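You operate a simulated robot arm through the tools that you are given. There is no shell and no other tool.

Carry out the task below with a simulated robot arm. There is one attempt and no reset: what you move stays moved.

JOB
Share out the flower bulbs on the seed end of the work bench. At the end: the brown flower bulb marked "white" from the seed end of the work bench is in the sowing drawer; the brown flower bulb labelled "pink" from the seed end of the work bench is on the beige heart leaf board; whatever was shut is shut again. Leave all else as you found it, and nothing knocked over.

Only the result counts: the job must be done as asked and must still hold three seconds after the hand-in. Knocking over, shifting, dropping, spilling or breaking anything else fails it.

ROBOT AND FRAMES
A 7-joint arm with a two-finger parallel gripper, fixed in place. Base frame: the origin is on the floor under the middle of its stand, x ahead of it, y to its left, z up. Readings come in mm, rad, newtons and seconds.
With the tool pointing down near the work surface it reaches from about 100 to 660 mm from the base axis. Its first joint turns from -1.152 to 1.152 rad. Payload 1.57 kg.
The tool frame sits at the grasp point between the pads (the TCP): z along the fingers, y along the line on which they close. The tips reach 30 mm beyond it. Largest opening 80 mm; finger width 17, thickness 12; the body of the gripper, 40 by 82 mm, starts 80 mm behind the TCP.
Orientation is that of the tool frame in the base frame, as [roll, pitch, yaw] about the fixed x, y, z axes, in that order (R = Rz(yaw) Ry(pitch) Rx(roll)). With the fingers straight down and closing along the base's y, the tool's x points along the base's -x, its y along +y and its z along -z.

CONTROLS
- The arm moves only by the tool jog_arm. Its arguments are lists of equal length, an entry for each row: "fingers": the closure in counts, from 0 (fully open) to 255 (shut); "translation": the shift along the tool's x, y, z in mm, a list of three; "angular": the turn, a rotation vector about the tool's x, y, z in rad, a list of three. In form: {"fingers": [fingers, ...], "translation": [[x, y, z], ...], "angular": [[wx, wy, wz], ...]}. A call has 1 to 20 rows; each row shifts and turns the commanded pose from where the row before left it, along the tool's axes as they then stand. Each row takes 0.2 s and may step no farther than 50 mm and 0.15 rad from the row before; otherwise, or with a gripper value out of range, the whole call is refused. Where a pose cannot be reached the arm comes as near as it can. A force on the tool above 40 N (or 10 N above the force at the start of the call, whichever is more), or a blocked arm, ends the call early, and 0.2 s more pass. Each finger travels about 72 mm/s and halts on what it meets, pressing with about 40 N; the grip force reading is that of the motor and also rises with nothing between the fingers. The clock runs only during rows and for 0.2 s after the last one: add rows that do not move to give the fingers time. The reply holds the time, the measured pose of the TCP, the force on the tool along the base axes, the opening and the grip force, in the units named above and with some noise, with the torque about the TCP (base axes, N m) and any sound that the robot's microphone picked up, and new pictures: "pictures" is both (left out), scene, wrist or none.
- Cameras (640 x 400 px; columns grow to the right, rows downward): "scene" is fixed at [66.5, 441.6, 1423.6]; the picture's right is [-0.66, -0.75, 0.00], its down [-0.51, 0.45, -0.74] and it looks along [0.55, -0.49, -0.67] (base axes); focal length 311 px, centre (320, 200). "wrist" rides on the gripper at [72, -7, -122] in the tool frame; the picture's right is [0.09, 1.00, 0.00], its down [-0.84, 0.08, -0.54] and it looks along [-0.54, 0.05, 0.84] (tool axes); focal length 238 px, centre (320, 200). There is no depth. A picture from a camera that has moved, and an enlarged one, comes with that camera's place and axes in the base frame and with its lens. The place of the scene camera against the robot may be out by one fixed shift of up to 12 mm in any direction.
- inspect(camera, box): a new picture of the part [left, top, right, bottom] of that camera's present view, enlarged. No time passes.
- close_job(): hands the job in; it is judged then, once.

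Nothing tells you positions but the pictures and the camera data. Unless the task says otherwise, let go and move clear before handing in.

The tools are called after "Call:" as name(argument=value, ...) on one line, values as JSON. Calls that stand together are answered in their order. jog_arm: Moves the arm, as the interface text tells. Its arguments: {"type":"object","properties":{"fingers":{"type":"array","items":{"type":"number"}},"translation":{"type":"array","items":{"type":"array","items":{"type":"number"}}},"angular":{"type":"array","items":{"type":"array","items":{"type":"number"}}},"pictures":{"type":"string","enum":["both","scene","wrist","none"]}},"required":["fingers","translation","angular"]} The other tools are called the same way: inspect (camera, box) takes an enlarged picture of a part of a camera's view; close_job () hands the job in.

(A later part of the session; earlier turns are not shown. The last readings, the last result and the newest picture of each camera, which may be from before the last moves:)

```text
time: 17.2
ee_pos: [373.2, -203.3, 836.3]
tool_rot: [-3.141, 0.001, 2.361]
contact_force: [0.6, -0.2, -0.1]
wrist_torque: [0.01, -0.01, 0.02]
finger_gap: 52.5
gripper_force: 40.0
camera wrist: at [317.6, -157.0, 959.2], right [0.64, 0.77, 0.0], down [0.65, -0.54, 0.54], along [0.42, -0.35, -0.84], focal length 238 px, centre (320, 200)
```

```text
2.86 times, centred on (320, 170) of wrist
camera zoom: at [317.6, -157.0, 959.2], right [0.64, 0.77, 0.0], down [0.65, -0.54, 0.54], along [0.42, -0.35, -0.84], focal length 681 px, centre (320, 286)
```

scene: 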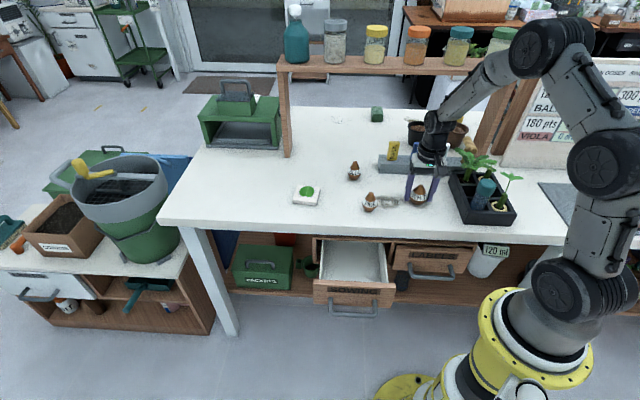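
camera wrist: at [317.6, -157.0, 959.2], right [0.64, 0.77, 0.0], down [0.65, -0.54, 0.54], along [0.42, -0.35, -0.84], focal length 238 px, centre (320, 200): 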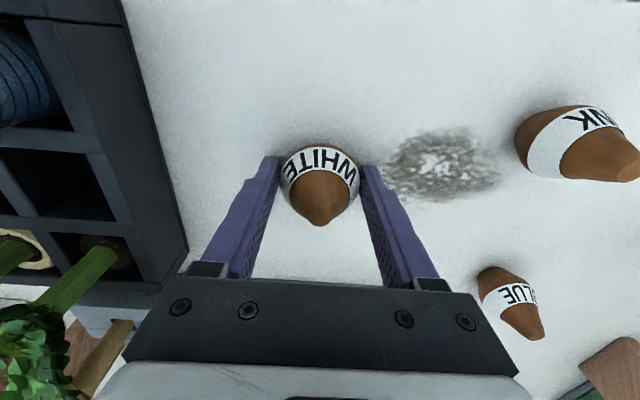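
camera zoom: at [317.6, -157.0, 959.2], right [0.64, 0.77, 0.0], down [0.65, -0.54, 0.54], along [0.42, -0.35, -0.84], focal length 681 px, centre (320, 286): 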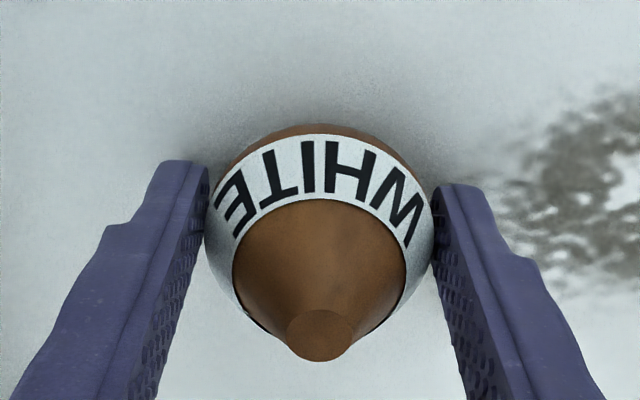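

The white bulb is gripped at 52.5 mm with 40 N. I'll lift it 120 mm and carry it over the open drawer.

Call:
jog_arm(fingers=[255, 255, 255, 255, 255, 255, 255, 255, 255, 255], translation=[[0, 0, -15], [0, 0, -35], [0, 0, -35], [0, 0, -35], [32.3, 35.5, 0], [32.3, 35.5, 0], [32.3, 35.5, 0], [32.3, 35.5, 0], [32.3, 35.5, 0], [0, 0, 0]], angular=[[0, 0, 0], [0, 0, 0], [0, 0, 0], [0, 0, 0], [0, 0, 0], [0, 0, 0], [0, 0, 0], [0, 0, 0], [0, 0, 0], [0, 0, 0]])

Call:
inspect(camera="scene", box=[290, 170, 450, 320])

Call:
inspect(camera="wrist", box=[180, 20, 460, 220])

```text
time: 19.4
ee_pos: [384.5, 36.2, 956.1]
tool_rot: [-3.141, 0.0, 2.358]
contact_force: [0.2, -0.9, -0.7]
wrist_torque: [-0.03, 0.01, -0.03]
finger_gap: 52.8
gripper_force: 40.2
camera wrist: at [330.1, 81.3, 1078.5], right [0.64, 0.77, 0.0], down [0.65, -0.54, 0.54], along [0.42, -0.35, -0.84], focal length 238 px, centre (320, 200)
```

scene: 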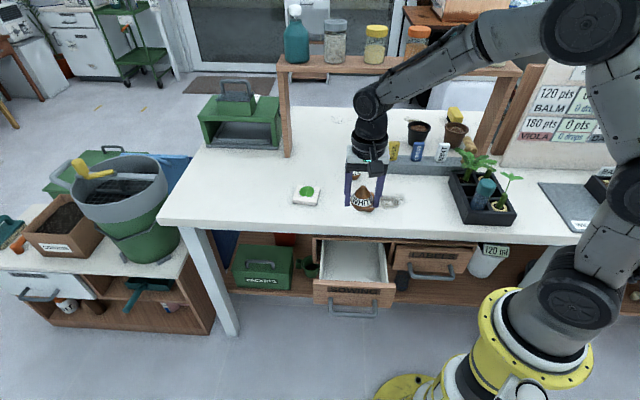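
wrist: 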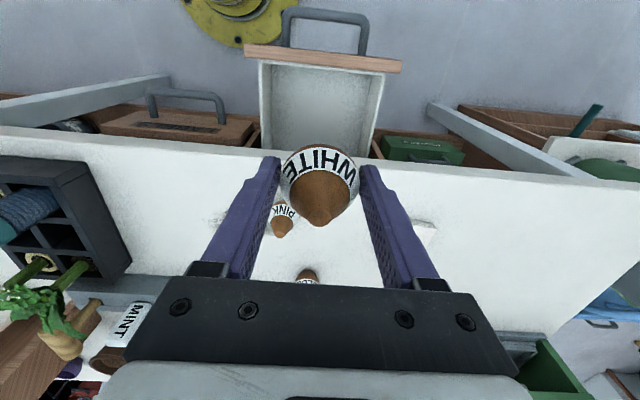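

```text
2.67 times, centred on (370, 245) of scene
camera zoom: at [66.5, 441.6, 1423.6], right [-0.66, -0.75, 0.0], down [-0.51, 0.45, -0.74], along [0.55, -0.49, -0.67], focal length 830 px, centre (187, 80)
```

zoom: 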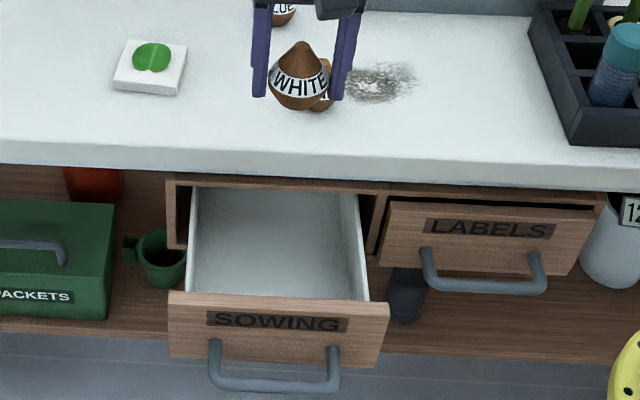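

```text
2.00 times, centred on (320, 120) of wrist
camera zoom: at [330.1, 81.3, 1078.5], right [0.64, 0.77, 0.0], down [0.65, -0.54, 0.54], along [0.42, -0.35, -0.84], focal length 477 px, centre (320, 360)
```

zoom: 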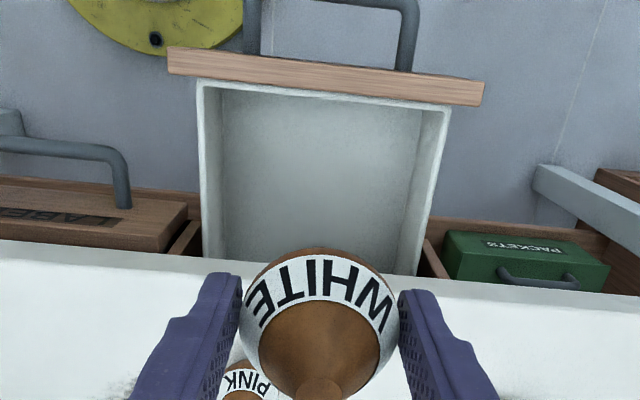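

The bulb hangs centred over the drawer opening (e≈297, n≈-246), with about 27 mm clearance to the bench edge. I'll lower it partway and check.

Call:
jog_arm(fingers=[255, 255, 255, 255, 255, 255, 255], translation=[[1, 0, 40], [0, 0, 40], [0, 0, 40], [0, 0, 40], [0, 0, 40], [0, 0, 36], [0, 0, 0]], angular=[[0, 0, 0], [0, 0, 0], [0, 0, 0], [0, 0, 0], [0, 0, 0], [0, 0, 0], [0, 0, 0]])

Call:
inspect(camera="scene", box=[300, 200, 440, 320])

Call:
inspect(camera="wrist", box=[160, 0, 480, 220])

```text
time: 21.0
ee_pos: [383.2, 36.3, 721.0]
tool_rot: [-3.141, -0.001, 2.36]
contact_force: [0.6, 0.2, -0.6]
wrist_torque: [0.0, 0.03, 0.03]
finger_gap: 52.7
gripper_force: 39.9
camera wrist: at [327.1, 83.3, 843.0], right [0.64, 0.77, 0.0], down [0.65, -0.54, 0.54], along [0.42, -0.35, -0.84], focal length 238 px, centre (320, 200)
```

scene: 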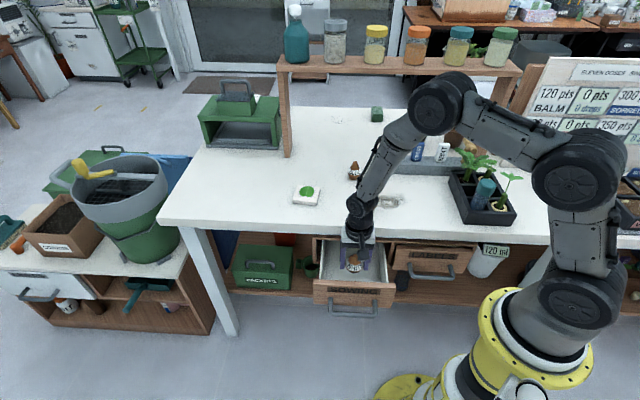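
wrist: 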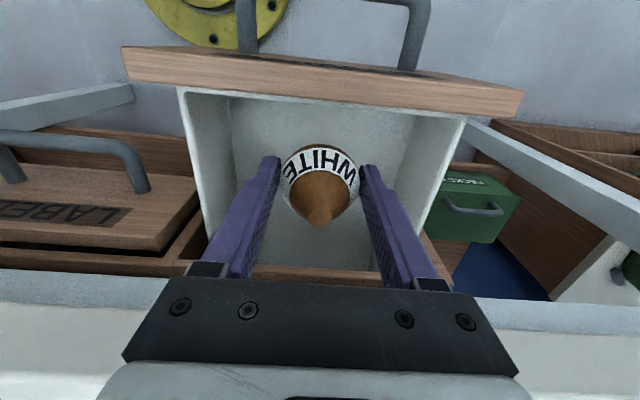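

```text
3.33 times, centred on (370, 260) of scene
camera zoom: at [66.5, 441.6, 1423.6], right [-0.66, -0.75, 0.0], down [-0.51, 0.45, -0.74], along [0.55, -0.49, -0.67], focal length 1038 px, centre (153, 0)
```

zoom: 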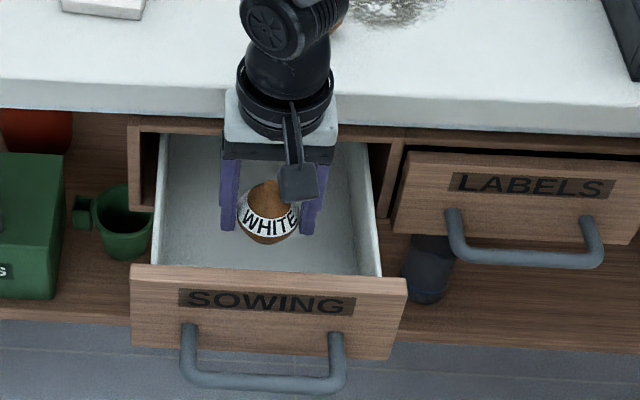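

```text
1.82 times, centred on (320, 110) of wrist
camera zoom: at [327.1, 83.3, 843.0], right [0.64, 0.77, 0.0], down [0.65, -0.54, 0.54], along [0.42, -0.35, -0.84], focal length 433 px, centre (320, 364)
```

zoom: 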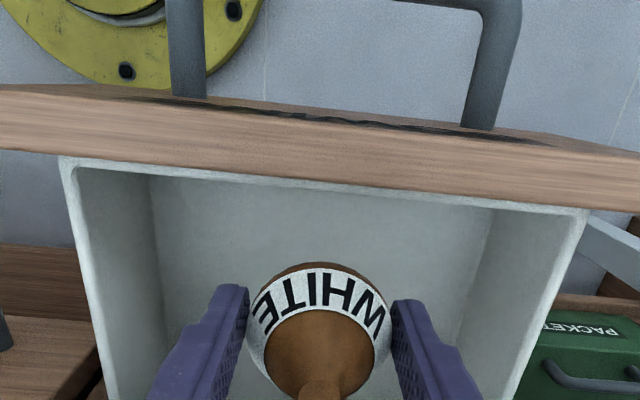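

The bulb is inside the drawer walls with clearance on all sides; I estimate the drawer floor at z≈610–622. I'll lower close to it, then feel for contact in small steps.

Call:
jog_arm(fingers=[255, 255, 255, 255], translation=[[0, 0, 28], [0, 0, 20], [0, 0, 8], [0, 0, 0]], angular=[[0, 0, 0], [0, 0, 0], [0, 0, 0], [0, 0, 0]])

Call:
inspect(camera="wrist", box=[160, 0, 480, 240])

Call:
inspect(camera="scene", box=[320, 230, 420, 300])

```text
time: 22.0
ee_pos: [384.1, 37.0, 665.7]
tool_rot: [3.141, -0.001, 2.36]
contact_force: [-0.6, 0.0, -0.3]
wrist_torque: [0.0, -0.04, -0.02]
finger_gap: 52.8
gripper_force: 40.0
camera wrist: at [328.3, 83.3, 787.7], right [0.64, 0.77, 0.0], down [0.65, -0.54, 0.54], along [0.42, -0.35, -0.84], focal length 238 px, centre (320, 200)
```

scene: 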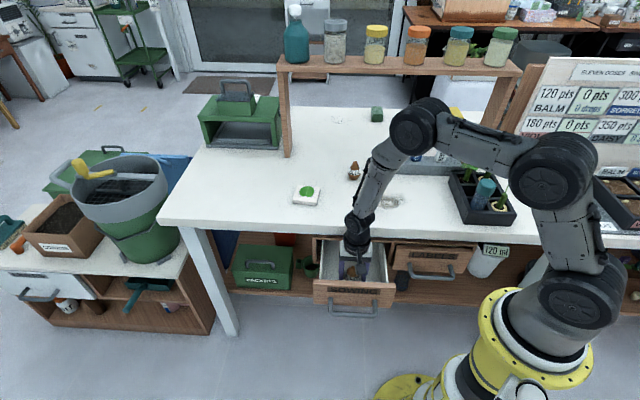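
wrist: 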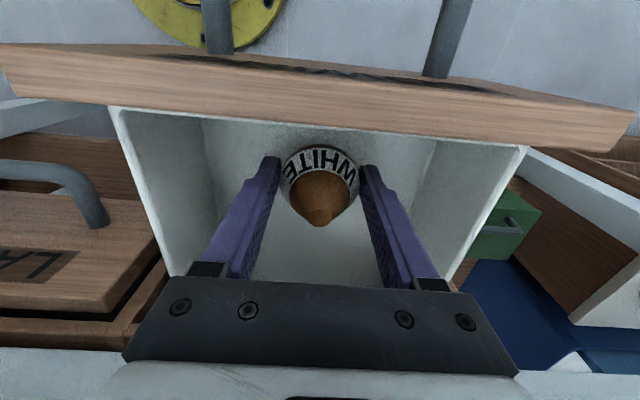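

```text
1.67 times, centred on (320, 120) of wrist
camera zoom: at [328.3, 83.3, 787.7], right [0.64, 0.77, 0.0], down [0.65, -0.54, 0.54], along [0.42, -0.35, -0.84], focal length 397 px, centre (320, 333)
```

zoom: 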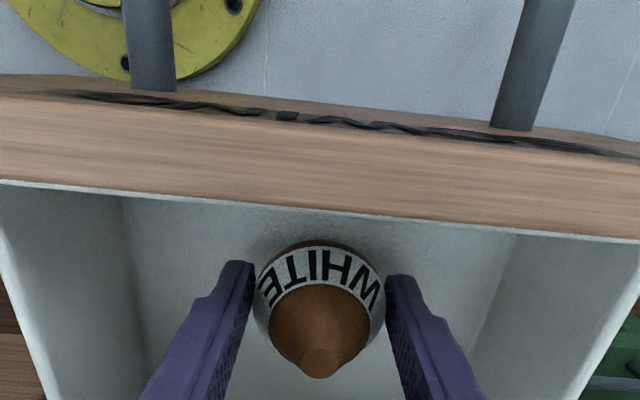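

```text
5.71 times, centred on (370, 265) of scene
camera zoom: at [66.5, 441.6, 1423.6], right [-0.66, -0.75, 0.0], down [-0.51, 0.45, -0.74], along [0.55, -0.49, -0.67], focal length 1779 px, centre (34, -171)
```

zoom: 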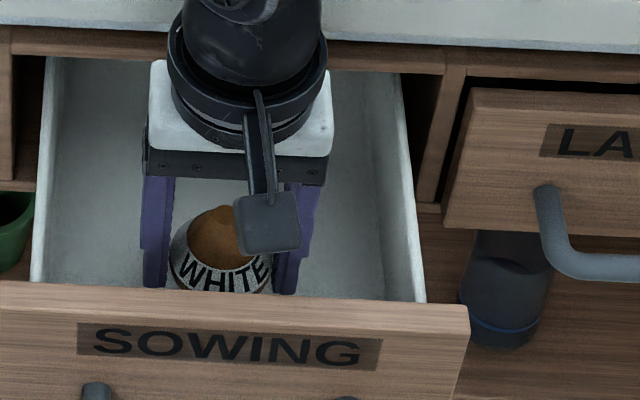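

Call:
jog_arm(fingers=[255, 255, 255], translation=[[0, 0, 3], [0, 0, 2], [0, 0, 0]], angular=[[0, 0, 0], [0, 0, 0], [0, 0, 0]], pictures="none")

```text
time: 22.8
ee_pos: [381.9, 37.5, 659.3]
tool_rot: [3.141, 0.0, 2.36]
contact_force: [-0.1, -0.8, -0.4]
wrist_torque: [0.02, 0.0, 0.01]
finger_gap: 52.4
gripper_force: 40.2
```

No contact yet at TCP z≈660; I'll continue lowering in small steps while watching the force.

Call:
jog_arm(fingers=[255, 255, 255], translation=[[0, 0, 2], [0, 0, 2], [0, 0, 0]], angular=[[0, 0, 0], [0, 0, 0], [0, 0, 0]], pictures="none")

```text
time: 23.6
ee_pos: [381.8, 37.0, 656.0]
tool_rot: [3.141, -0.001, 2.359]
contact_force: [-0.3, 0.7, -0.6]
wrist_torque: [-0.03, 0.01, 0.04]
finger_gap: 52.3
gripper_force: 39.8
```

Call:
jog_arm(fingers=[255, 255, 255], translation=[[0, 0, 2], [0, 0, 1.5], [0, 0, 0]], angular=[[0, 0, 0], [0, 0, 0], [0, 0, 0]], pictures="wrist")

```text
time: 24.4
ee_pos: [381.9, 37.4, 652.6]
tool_rot: [3.141, 0.001, 2.359]
contact_force: [0.0, -0.5, 0.4]
wrist_torque: [-0.02, -0.01, 0.02]
finger_gap: 52.5
gripper_force: 39.9
camera wrist: at [327.4, 83.1, 775.3], right [0.64, 0.77, 0.0], down [0.65, -0.54, 0.54], along [0.42, -0.35, -0.84], focal length 238 px, centre (320, 200)
```

wrist: 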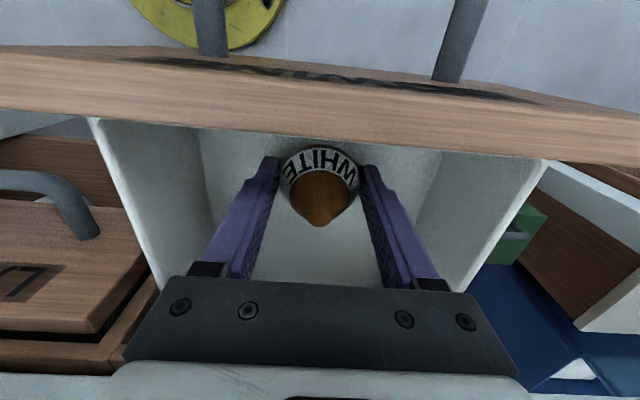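

Call:
jog_arm(fingers=[255, 255, 255], translation=[[0, 0, 1.5], [0, 0, 1.5], [0, 0, 0]], angular=[[0, 0, 0], [0, 0, 0], [0, 0, 0]], pictures="none")

Call:
jog_arm(fingers=[255, 255, 255], translation=[[0, 0, 1], [0, 0, 1], [0, 0, 0]], angular=[[0, 0, 0], [0, 0, 0], [0, 0, 0]], pictures="none")

```text
time: 25.2
ee_pos: [382.2, 37.8, 648.7]
tool_rot: [-3.141, 0.0, 2.358]
contact_force: [0.0, -0.2, 0.1]
wrist_torque: [-0.02, 0.02, 0.01]
finger_gap: 52.6
gripper_force: 39.8
```

```text
time: 26.0
ee_pos: [382.7, 37.3, 648.0]
tool_rot: [-3.141, 0.0, 2.358]
contact_force: [-2.9, -2.2, 6.3]
wrist_torque: [-0.1, 0.06, -0.04]
finger_gap: 52.8
gripper_force: 39.6
```

Contact with the drawer floor shows as about 6 N upward at TCP z≈648. I'll ease off slightly and open the fingers, then look.

Call:
jog_arm(fingers=[255, 180, 120, 60, 0, 0], translation=[[0, 0, -0.7], [0, 0, 0], [0, 0, 0], [0, 0, 0], [0, 0, 0], [0, 0, 0]], angular=[[0, 0, 0], [0, 0, 0], [0, 0, 0], [0, 0, 0], [0, 0, 0], [0, 0, 0]])

Call:
inspect(camera="wrist", box=[160, 80, 480, 280])

```text
time: 27.4
ee_pos: [383.0, 36.6, 648.2]
tool_rot: [-3.141, 0.001, 2.362]
contact_force: [-0.5, 0.1, 0.6]
wrist_torque: [0.01, -0.02, 0.02]
finger_gap: 79.9
gripper_force: 0.1
camera wrist: at [327.3, 83.4, 770.5], right [0.64, 0.77, 0.0], down [0.65, -0.54, 0.54], along [0.42, -0.35, -0.84], focal length 238 px, centre (320, 200)
```

scene: 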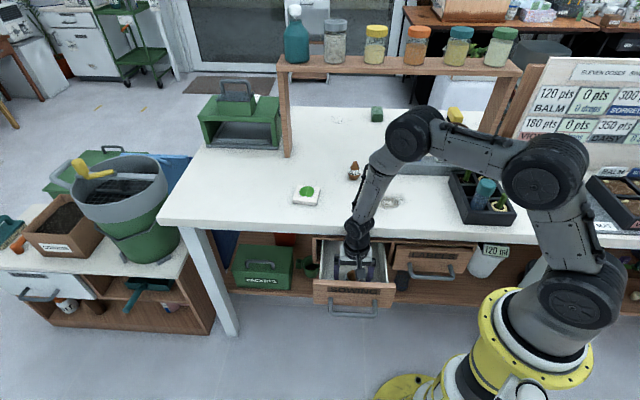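
wrist: 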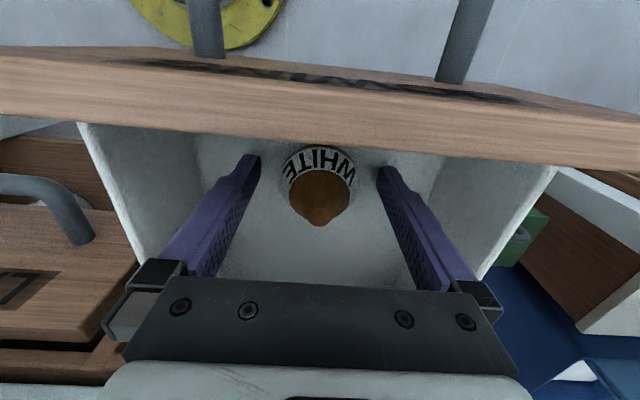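

```text
2.00 times, centred on (320, 180) of wrist
camera zoom: at [327.3, 83.4, 770.5], right [0.64, 0.77, 0.0], down [0.65, -0.54, 0.54], along [0.42, -0.35, -0.84], focal length 477 px, centre (320, 240)
```

zoom: 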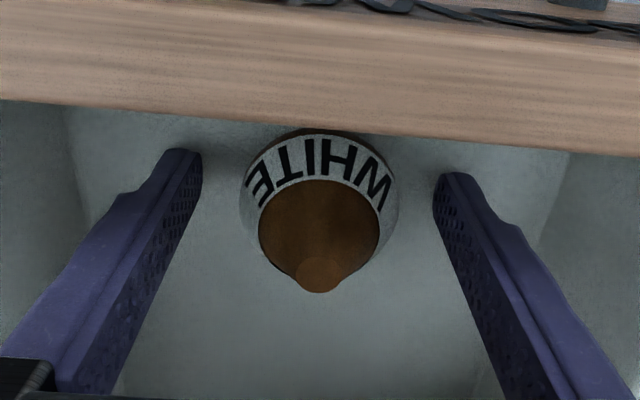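

The white bulb stands upright in the drawer and the fingers are clear. I'll lift straight out, check the drawer from above, and close the fingers for pushing.

Call:
jog_arm(fingers=[0, 0, 0, 0, 0, 0, 0, 0], translation=[[0, 0, -20], [0, 0, -40], [0, 0, -40], [0, 0, -40], [0, 0, -45], [0, 0, -45], [0, 0, -45], [0, 0, 0]], angular=[[0, 0, 0], [0, 0, 0], [0, 0, 0], [0, 0, 0], [0, 0, 0], [0, 0, 0], [0, 0, 0], [0, 0, 0]])

Call:
inspect(camera="scene", box=[290, 170, 450, 320])

Call:
inspect(camera="wrist", box=[200, 30, 440, 230])

```text
time: 29.2
ee_pos: [382.8, 38.2, 921.8]
tool_rot: [3.141, -0.001, 2.359]
contact_force: [-0.1, -0.1, 0.2]
wrist_torque: [0.0, 0.01, -0.01]
finger_gap: 80.1
gripper_force: 0.2
camera wrist: at [327.9, 83.7, 1044.3], right [0.64, 0.77, 0.0], down [0.65, -0.54, 0.54], along [0.42, -0.35, -0.84], focal length 238 px, centre (320, 200)
```

scene: 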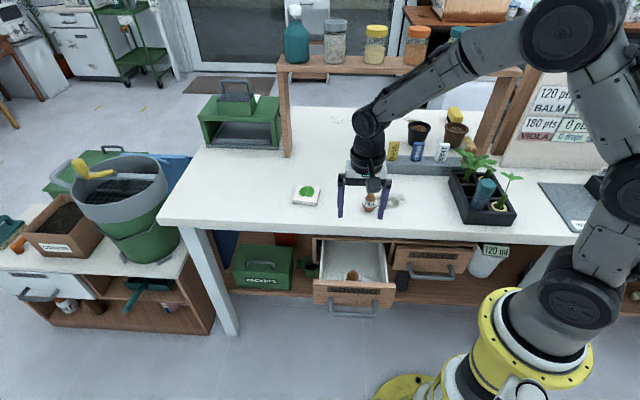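
wrist: 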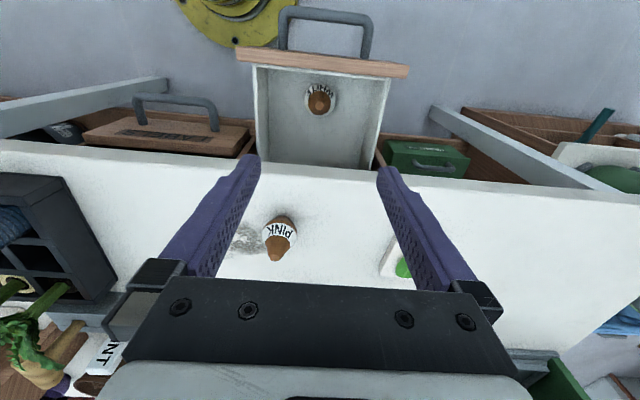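

```text
2.67 times, centred on (370, 245) of scene
camera zoom: at [66.5, 441.6, 1423.6], right [-0.66, -0.75, 0.0], down [-0.51, 0.45, -0.74], along [0.55, -0.49, -0.67], focal length 830 px, centre (187, 80)
```

zoom: 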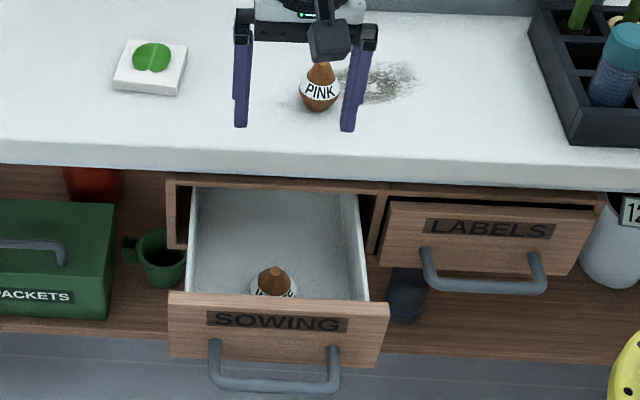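

```text
2.00 times, centred on (320, 130) of wrist
camera zoom: at [327.9, 83.7, 1044.3], right [0.64, 0.77, 0.0], down [0.65, -0.54, 0.54], along [0.42, -0.35, -0.84], focal length 477 px, centre (320, 340)
```

zoom: 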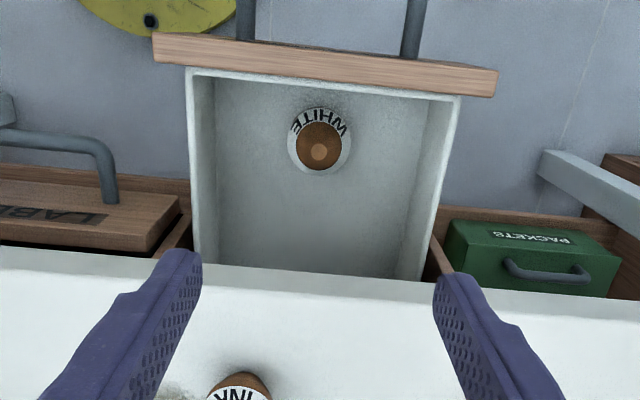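

The white bulb stands upright in the drawer. Now I'll close the fingers, tilt the tool again and come down in front of the drawer panel, above its handle, ready to push it shut.

Call:
jog_arm(fingers=[100, 200, 255, 255, 255, 255, 255, 255, 255, 255, 255, 255], translation=[[0, 0, 0], [0, 0, 0], [0, 0, 0], [37.2, 0, -17.3], [37.2, 0, -17.3], [37.2, 0, -17.3], [18.3, 0, 39.3], [18.3, 0, 39.3], [18.3, 0, 39.3], [18.3, 0, 39.3], [18.3, 0, 39.3], [0, 0, 0]], angular=[[0, -0.145, 0], [0, -0.145, 0], [0, -0.145, 0], [0, 0, 0], [0, 0, 0], [0, 0, 0], [0, 0, 0], [0, 0, 0], [0, 0, 0], [0, 0, 0], [0, 0, 0], [0, 0, 0]])

Call:
inspect(camera="wrist", box=[200, 60, 440, 260])

Call:
inspect(camera="scene", box=[300, 200, 440, 330])

```text
time: 31.8
ee_pos: [294.2, 123.4, 706.0]
tool_rot: [3.141, 0.434, 2.359]
contact_force: [-0.2, -0.8, -0.1]
wrist_torque: [-0.03, -0.02, -0.02]
finger_gap: 0.0
gripper_force: 21.2
camera wrist: at [207.1, 201.5, 786.3], right [0.64, 0.76, -0.04], down [0.43, -0.32, 0.84], along [0.63, -0.56, -0.53], focal length 238 px, centre (320, 200)
```

scene: 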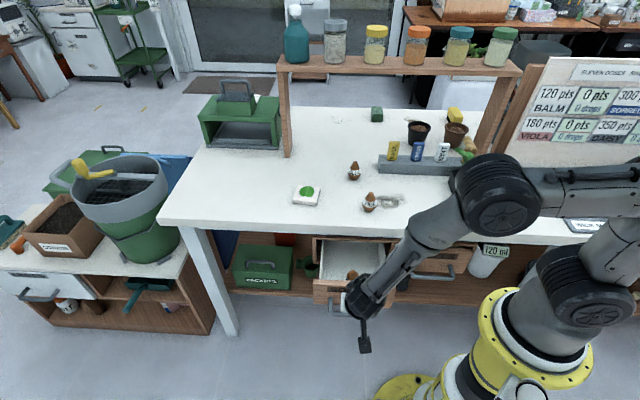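
wrist: 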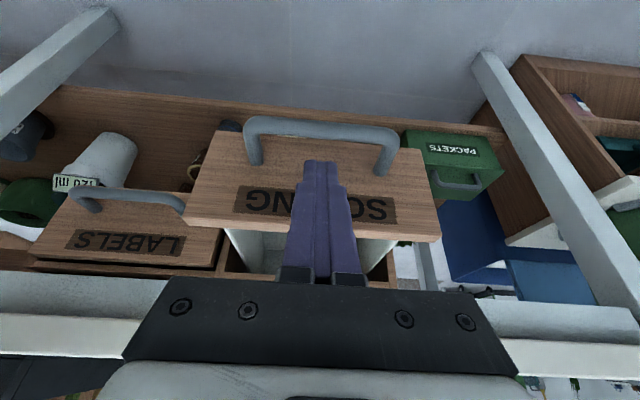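

```text
2.00 times, centred on (320, 160) of wrist
camera zoom: at [207.1, 201.5, 786.3], right [0.64, 0.76, -0.04], down [0.43, -0.32, 0.84], along [0.63, -0.56, -0.53], focal length 477 px, centre (320, 280)
```

zoom: 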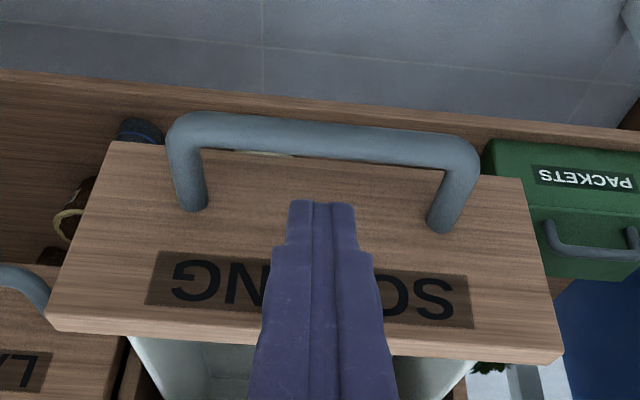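

```text
3.08 times, centred on (370, 265) of scene
camera zoom: at [66.5, 441.6, 1423.6], right [-0.66, -0.75, 0.0], down [-0.51, 0.45, -0.74], along [0.55, -0.49, -0.67], focal length 958 px, centre (166, 0)
```

zoom: 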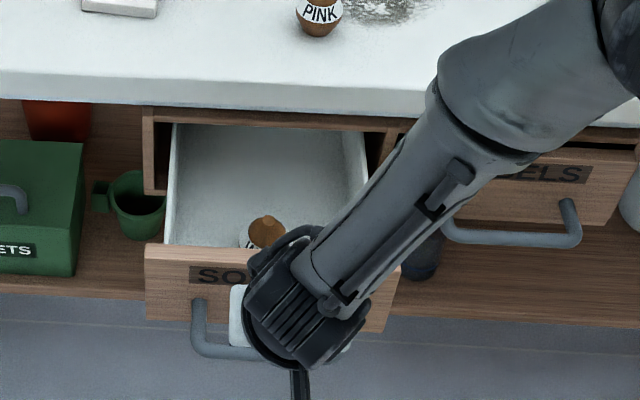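

The closed fingertips are in front of the panel, above the handle. I'll push inward slowly along the bench normal so the bulb inside doesn't topple.

Call:
jog_arm(fingers=[255, 255, 255, 255, 255, 255, 255, 255, 255, 255, 255, 255, 255, 255, 255, 255, 255, 255, 255, 255], translation=[[-5.44, 0, 2.53], [-5.44, 0, 2.53], [-5.44, 0, 2.53], [-5.44, 0, 2.53], [-5.44, 0, 2.53], [-3.6, 0, 1.7], [-2.7, 0, 1.26], [-2.7, 0, 1.26], [-3.6, 0, 1.7], [-4.53, 0, 2.11], [-4.53, 0, 2.11], [-4.53, 0, 2.11], [-4.53, 0, 2.11], [-4.53, 0, 2.11], [-4.53, 0, 2.11], [-4.53, 0, 2.11], [-4.53, 0, 2.11], [-4.53, 0, 2.11], [-4.53, 0, 2.11], [-4.53, 0, 2.11]], angular=[[0, 0, 0], [0, 0, 0], [0, 0, 0], [0, 0, 0], [0, 0, 0], [0, 0, 0], [0, 0, 0], [0, 0, 0], [0, 0, 0], [0, 0, 0], [0, 0, 0], [0, 0, 0], [0, 0, 0], [0, 0, 0], [0, 0, 0], [0, 0, 0], [0, 0, 0], [0, 0, 0], [0, 0, 0], [0, 0, 0]])

Call:
inspect(camera="wrist", box=[160, 60, 480, 280])

```text
time: 36.0
ee_pos: [363.3, 56.1, 705.2]
tool_rot: [3.141, 0.435, 2.359]
contact_force: [-1.2, 0.2, 0.3]
wrist_torque: [0.01, 0.02, 0.02]
finger_gap: 0.2
gripper_force: 21.1
camera wrist: at [276.9, 132.9, 786.6], right [0.64, 0.77, -0.04], down [0.43, -0.32, 0.84], along [0.63, -0.56, -0.53], focal length 238 px, centre (320, 200)
```

scene: 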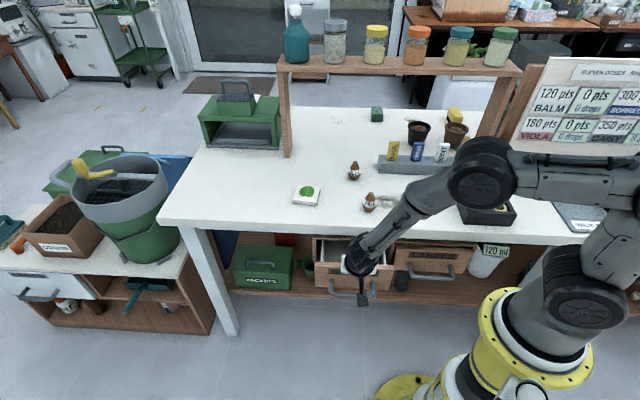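
wrist: 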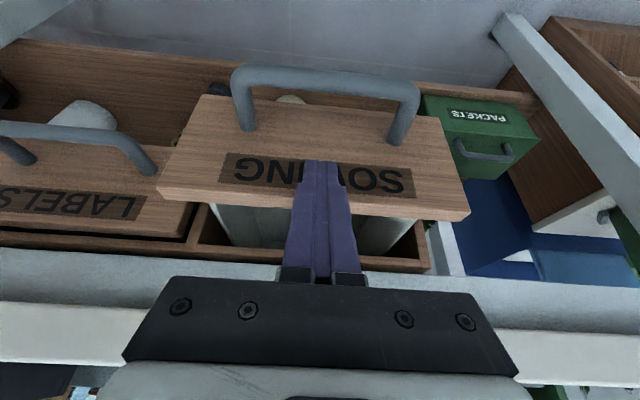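

```text
1.82 times, centred on (320, 170) of wrist
camera zoom: at [276.9, 132.9, 786.6], right [0.64, 0.77, -0.04], down [0.43, -0.32, 0.84], along [0.63, -0.56, -0.53], focal length 433 px, centre (320, 254)
```

zoom: 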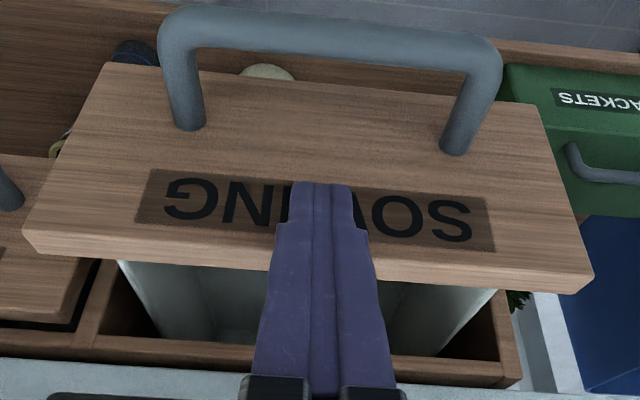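

The drawer is sliding in smoothly with about 70 mm remaining. I'll continue pushing slowly, ending with small steps.

Call:
jog_arm(fingers=[255, 255, 255, 255, 255, 255, 255, 255, 255, 255, 255, 255, 255, 255, 255, 255, 255], translation=[[-2.7, 0, 1.26], [-3.6, 0, 1.7], [-4.53, 0, 2.11], [-4.53, 0, 2.11], [-4.53, 0, 2.11], [-4.53, 0, 2.11], [-4.53, 0, 2.11], [-4.53, 0, 2.11], [-4.53, 0, 2.11], [-4.53, 0, 2.11], [-4.53, 0, 2.11], [-4.53, 0, 2.11], [-3.6, 0, 1.7], [-2.7, 0, 1.26], [-1.8, 0, 0.84], [-0.9, 0, 0.42], [0, 0, 0]], angular=[[0, 0, 0], [0, 0, 0], [0, 0, 0], [0, 0, 0], [0, 0, 0], [0, 0, 0], [0, 0, 0], [0, 0, 0], [0, 0, 0], [0, 0, 0], [0, 0, 0], [0, 0, 0], [0, 0, 0], [0, 0, 0], [0, 0, 0], [0, 0, 0], [0, 0, 0]])

Call:
inspect(camera="wrist", box=[160, 60, 480, 280])

Call:
inspect(camera="scene", box=[300, 225, 420, 300])

```text
time: 39.6
ee_pos: [412.1, 7.6, 704.8]
tool_rot: [3.141, 0.433, 2.357]
contact_force: [1.1, -1.1, -0.3]
wrist_torque: [0.0, 0.05, 0.02]
finger_gap: 0.0
gripper_force: 21.8
camera wrist: at [325.2, 85.2, 786.3], right [0.64, 0.76, -0.04], down [0.43, -0.32, 0.84], along [0.63, -0.56, -0.53], focal length 238 px, centre (320, 200)
```

scene: 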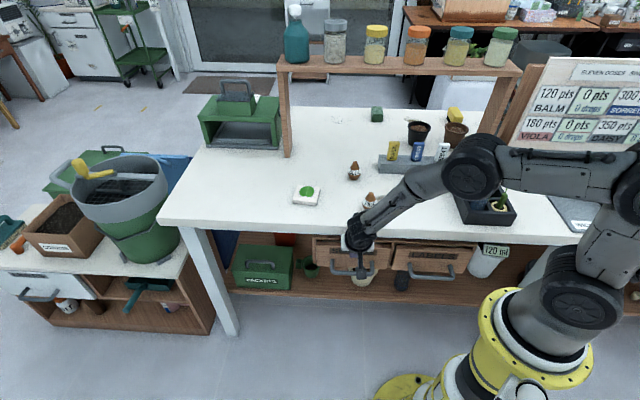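
wrist: 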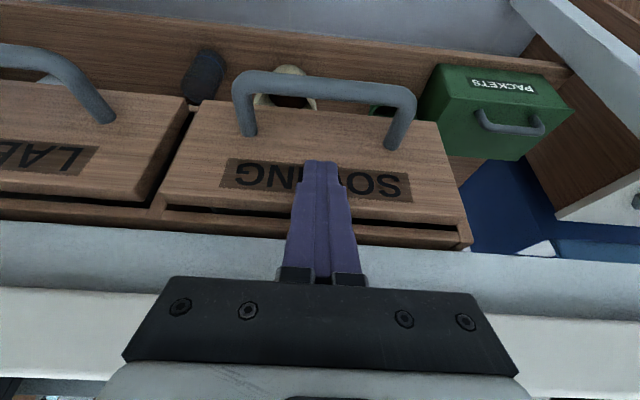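

```text
1.82 times, centred on (320, 170) of wrist
camera zoom: at [325.2, 85.2, 786.3], right [0.64, 0.76, -0.04], down [0.43, -0.32, 0.84], along [0.63, -0.56, -0.53], focal length 433 px, centre (320, 254)
```

zoom: 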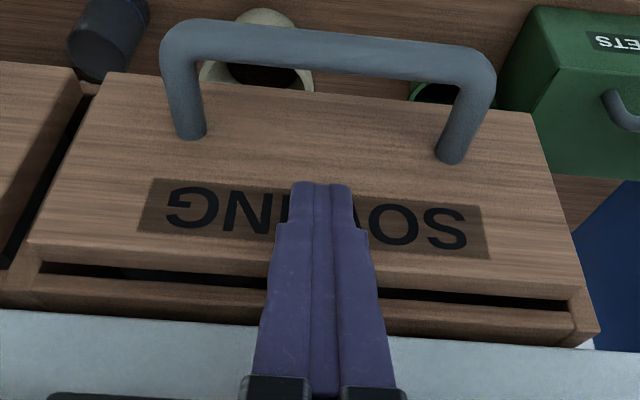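

```text
5.33 times, centred on (360, 262) of scene
camera zoom: at [66.5, 441.6, 1423.6], right [-0.66, -0.75, 0.0], down [-0.51, 0.45, -0.74], along [0.55, -0.49, -0.67], focal length 1661 px, centre (107, -133)
```

zoom: 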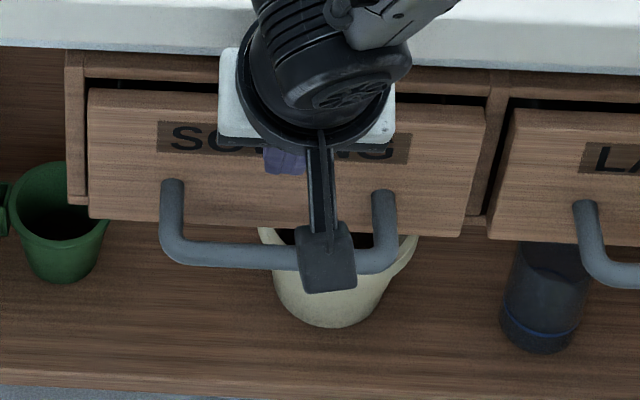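

The drawer looks back at its original place. I'll press 2–3 mm further to confirm it is against its stop.

Call:
jog_arm(fingers=[255, 255, 255], translation=[[-0.9, 0, 0.42], [-0.9, 0, 0.42], [0, 0, 0]], angular=[[0, 0, 0], [0, 0, 0], [0, 0, 0]], pictures="none")

```text
time: 40.4
ee_pos: [414.7, 7.0, 705.7]
tool_rot: [-3.141, 0.435, 2.36]
contact_force: [-0.3, 0.5, 0.1]
wrist_torque: [0.0, 0.02, -0.01]
finger_gap: 0.0
gripper_force: 20.6
```

Call:
jog_arm(fingers=[255, 255, 255], translation=[[-0.9, 0, 0.42], [-0.9, 0, 0.42], [0, 0, 0]], angular=[[0, 0, 0], [0, 0, 0], [0, 0, 0]], pictures="none")

Call:
inspect(camera="scene", box=[300, 225, 420, 300])

```text
time: 41.2
ee_pos: [414.9, 4.6, 706.2]
tool_rot: [-3.141, 0.435, 2.359]
contact_force: [0.7, -0.2, -0.7]
wrist_torque: [0.0, 0.02, -0.01]
finger_gap: 0.0
gripper_force: 21.7
```

```text
5.33 times, centred on (360, 262) of scene
camera zoom: at [66.5, 441.6, 1423.6], right [-0.66, -0.75, 0.0], down [-0.51, 0.45, -0.74], along [0.55, -0.49, -0.67], focal length 1661 px, centre (107, -133)
```

zoom: 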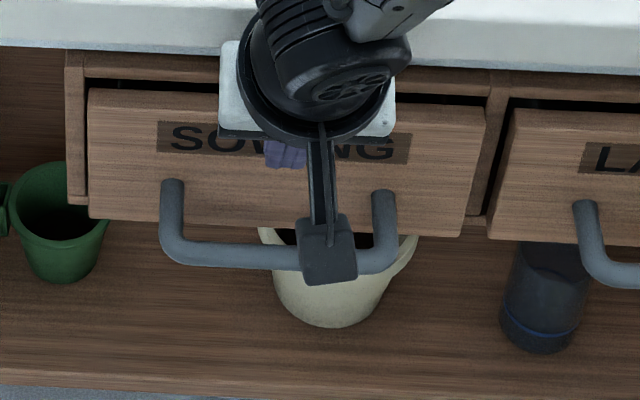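

Call:
jog_arm(fingers=[255, 255, 255, 255], translation=[[-0.9, 0, 0.42], [-0.9, 0, 0.42], [-0.9, 0, 0.42], [0, 0, 0]], angular=[[0, 0, 0], [0, 0, 0], [0, 0, 0], [0, 0, 0]], pictures="none")

```text
time: 42.2
ee_pos: [414.6, 2.0, 705.9]
tool_rot: [3.141, 0.434, 2.36]
contact_force: [-12.1, 13.6, 6.9]
wrist_torque: [0.22, 0.2, -0.03]
finger_gap: 0.1
gripper_force: 21.4
```

The drawer is firmly against its stop (about 18 N reaction). I'll back away, lift, straighten the tool, and move to view the pink bulb.

Call:
jog_arm(fingers=[255, 255, 255, 255, 255, 255, 255, 255, 255, 255, 255, 255, 200, 100, 0, 0], translation=[[4.5, 0, -2.1], [27.2, 0, -12.6], [31.7, 0, -14.7], [-20.2, 0, -43.5], [-20.2, 0, -43.5], [-20.2, 0, -43.5], [-20.2, 0, -43.5], [-20.2, 0, -43.5], [0, 0, 0], [0, 0, 0], [0, 0, 0], [-23.3, -11, -11.3], [-23.3, -11, -11.3], [-23.3, -11, -11.3], [0, 0, 0], [0, 0, 0]], angular=[[0, 0, 0], [0, 0, 0], [0, 0, 0], [0, 0, 0], [0, 0, 0], [0, 0, 0], [0, 0, 0], [0, 0, 0], [0, 0.145, 0], [0, 0.145, 0], [0, 0.145, 0], [0, 0, 0], [0, 0, 0], [0, 0, 0], [0, 0, 0], [0, 0, 0]])

Call:
inspect(camera="scene", box=[300, 225, 420, 300])

Call:
inspect(camera="wrist", box=[240, 120, 400, 240])

```text
time: 45.6
ee_pos: [392.4, -20.7, 979.2]
tool_rot: [3.139, -0.001, 2.359]
contact_force: [-0.5, 0.2, -0.4]
wrist_torque: [-0.02, 0.0, -0.02]
finger_gap: 80.2
gripper_force: 0.1
camera wrist: at [337.5, 26.2, 1101.8], right [0.64, 0.77, 0.0], down [0.65, -0.54, 0.54], along [0.42, -0.35, -0.84], focal length 238 px, centre (320, 200)
```

scene: 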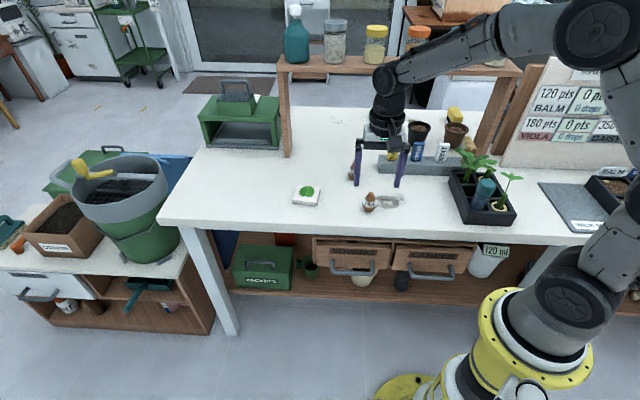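
wrist: 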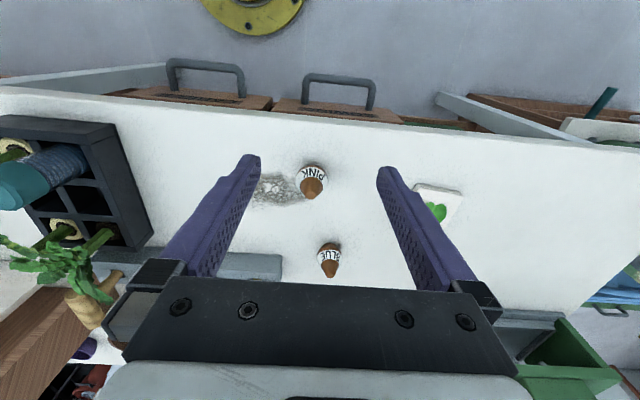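

```text
5.33 times, centred on (360, 262) of scene
camera zoom: at [66.5, 441.6, 1423.6], right [-0.66, -0.75, 0.0], down [-0.51, 0.45, -0.74], along [0.55, -0.49, -0.67], focal length 1661 px, centre (107, -133)
```

zoom: 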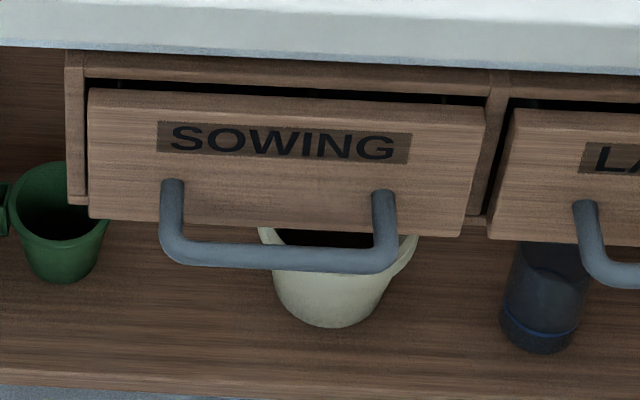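

```text
3.33 times, centred on (320, 180) of wrist
camera zoom: at [337.5, 26.2, 1101.8], right [0.64, 0.77, 0.0], down [0.65, -0.54, 0.54], along [0.42, -0.35, -0.84], focal length 794 px, centre (320, 267)
```

zoom: 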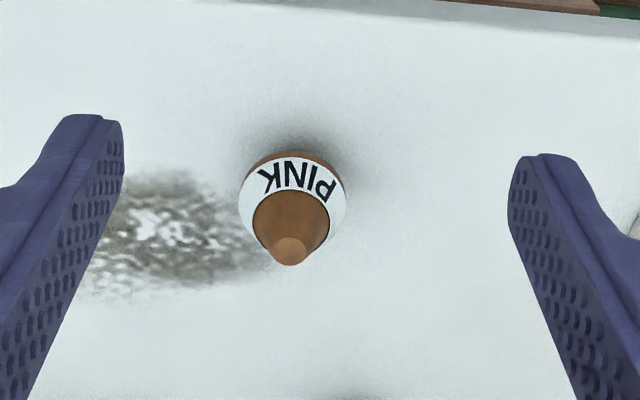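

The drawer picture matches the starting one exactly. The pink bulb is about 42 mm wide, near (445, -79); I'll move above it and check.

Call:
jog_arm(fingers=[0, 0, 0, 0, 0], translation=[[-39.5, -2, 0], [-39.5, -2, 0], [0, 0, 32], [0, 0, 32], [0, 0, 0]], angular=[[0, 0, 0], [0, 0, 0], [0, 0, 0], [0, 0, 0], [0, 0, 0]])

Call:
inspect(camera="wrist", box=[270, 90, 370, 190])

Call:
inspect(camera="wrist", box=[400, 100, 640, 300])

```text
time: 46.8
ee_pos: [447.3, -78.2, 913.6]
tool_rot: [-3.14, 0.002, 2.361]
contact_force: [-0.2, 0.5, 0.7]
wrist_torque: [-0.01, 0.02, 0.03]
finger_gap: 79.8
gripper_force: 0.1
camera wrist: at [393.2, -31.9, 1035.9], right [0.64, 0.77, 0.0], down [0.65, -0.54, 0.54], along [0.42, -0.35, -0.84], focal length 238 px, centre (320, 200)
```

scene: 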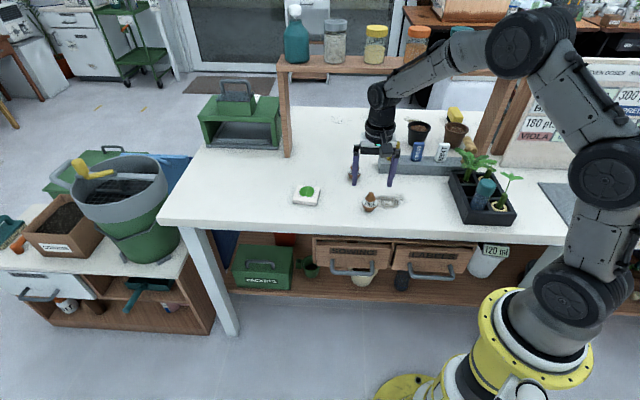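
wrist: 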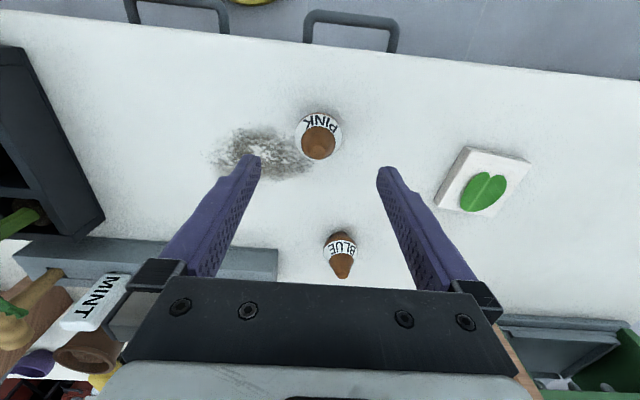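

```text
4.00 times, centred on (320, 140) of wrist
camera zoom: at [393.2, -31.9, 1035.9], right [0.64, 0.77, 0.0], down [0.65, -0.54, 0.54], along [0.42, -0.35, -0.84], focal length 953 px, centre (320, 440)
```

zoom: 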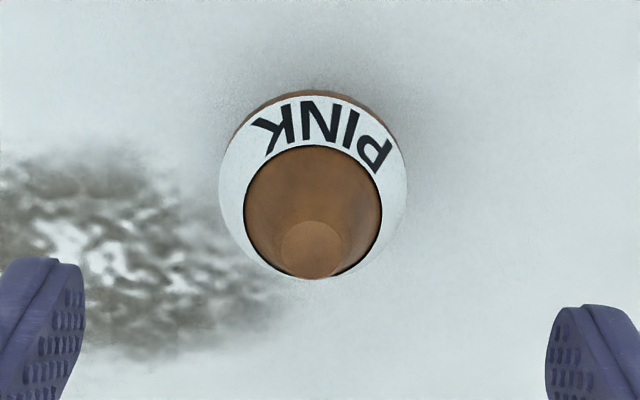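

```text
2.00 times, centred on (520, 200) of wrist
camera zoom: at [393.2, -31.9, 1035.9], right [0.64, 0.77, 0.0], down [0.65, -0.54, 0.54], along [0.42, -0.35, -0.84], focal length 477 px, centre (-80, 200)
```

zoom: 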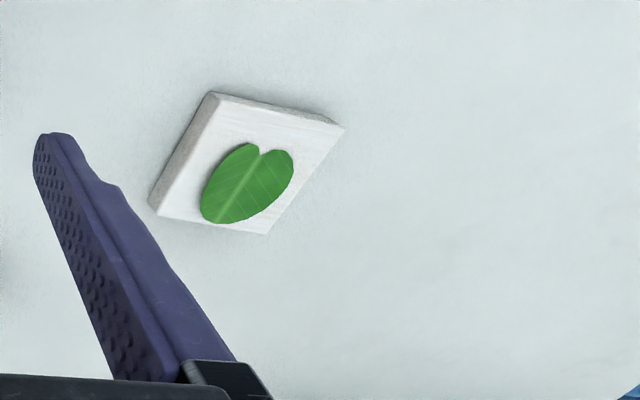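

Pink is about 2 mm off-centre in each tool axis. I'll correct, lower around it and close.

Call:
jog_arm(fingers=[0, 0, 0, 0, 0, 0], translation=[[2.3, -2.3, 0], [0, 0, 26], [0, 0, 26], [0, 0, 18], [0, 0, 8], [0, 0, 0]], angular=[[0, 0, 0], [0, 0, 0], [0, 0, 0], [0, 0, 0], [0, 0, 0], [0, 0, 0]])

Call:
inspect(camera="wrist", box=[220, 100, 420, 240])

Call:
inspect(camera="scene", box=[320, 150, 420, 230])

```text
time: 48.2
ee_pos: [443.1, -78.7, 836.4]
tool_rot: [-3.141, 0.0, 2.361]
contact_force: [0.1, 0.4, -0.3]
wrist_torque: [0.01, -0.01, 0.04]
finger_gap: 79.8
gripper_force: 0.1
camera wrist: at [387.5, -32.4, 958.9], right [0.64, 0.77, 0.0], down [0.65, -0.54, 0.54], along [0.42, -0.35, -0.84], focal length 238 px, centre (320, 200)
```

scene: 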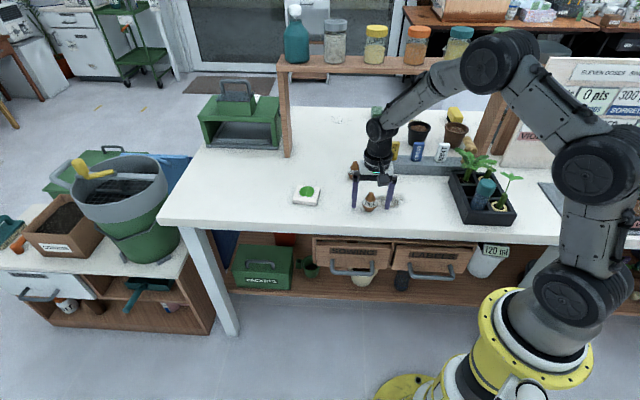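
wrist: 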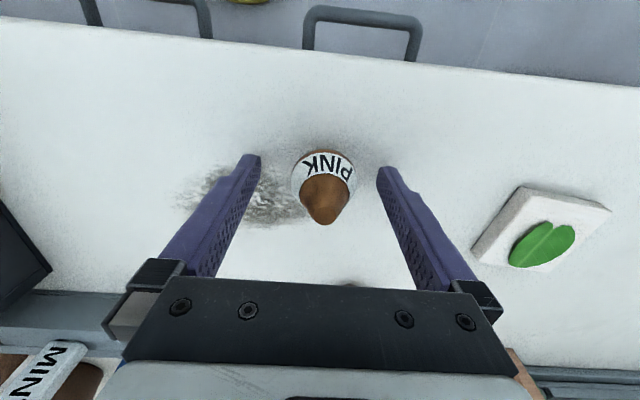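

```text
2.86 times, centred on (320, 170) of wrist
camera zoom: at [387.5, -32.4, 958.9], right [0.64, 0.77, 0.0], down [0.65, -0.54, 0.54], along [0.42, -0.35, -0.84], focal length 681 px, centre (320, 286)
```

zoom: 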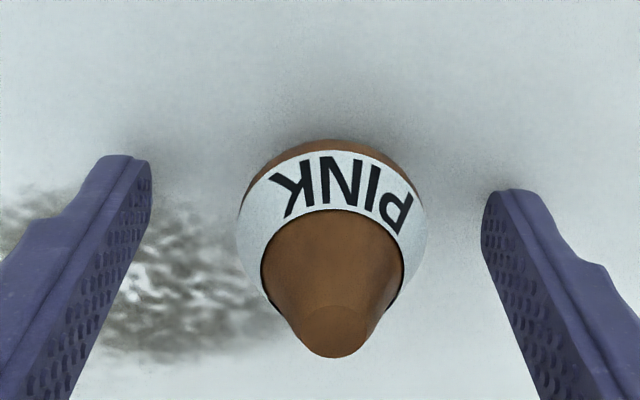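

```text
5.00 times, centred on (370, 190) of scene
camera zoom: at [66.5, 441.6, 1423.6], right [-0.66, -0.75, 0.0], down [-0.51, 0.45, -0.74], along [0.55, -0.49, -0.67], focal length 1557 px, centre (70, 250)
```

zoom: 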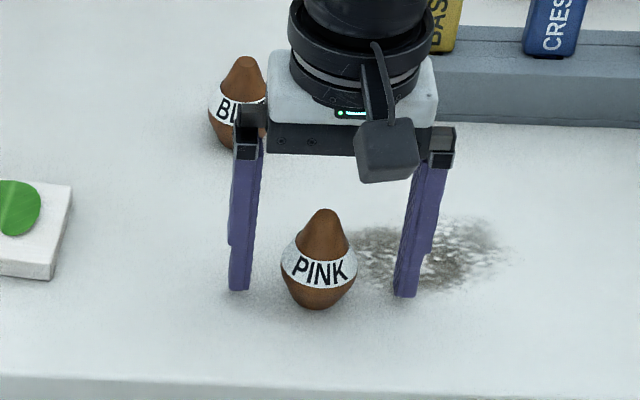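

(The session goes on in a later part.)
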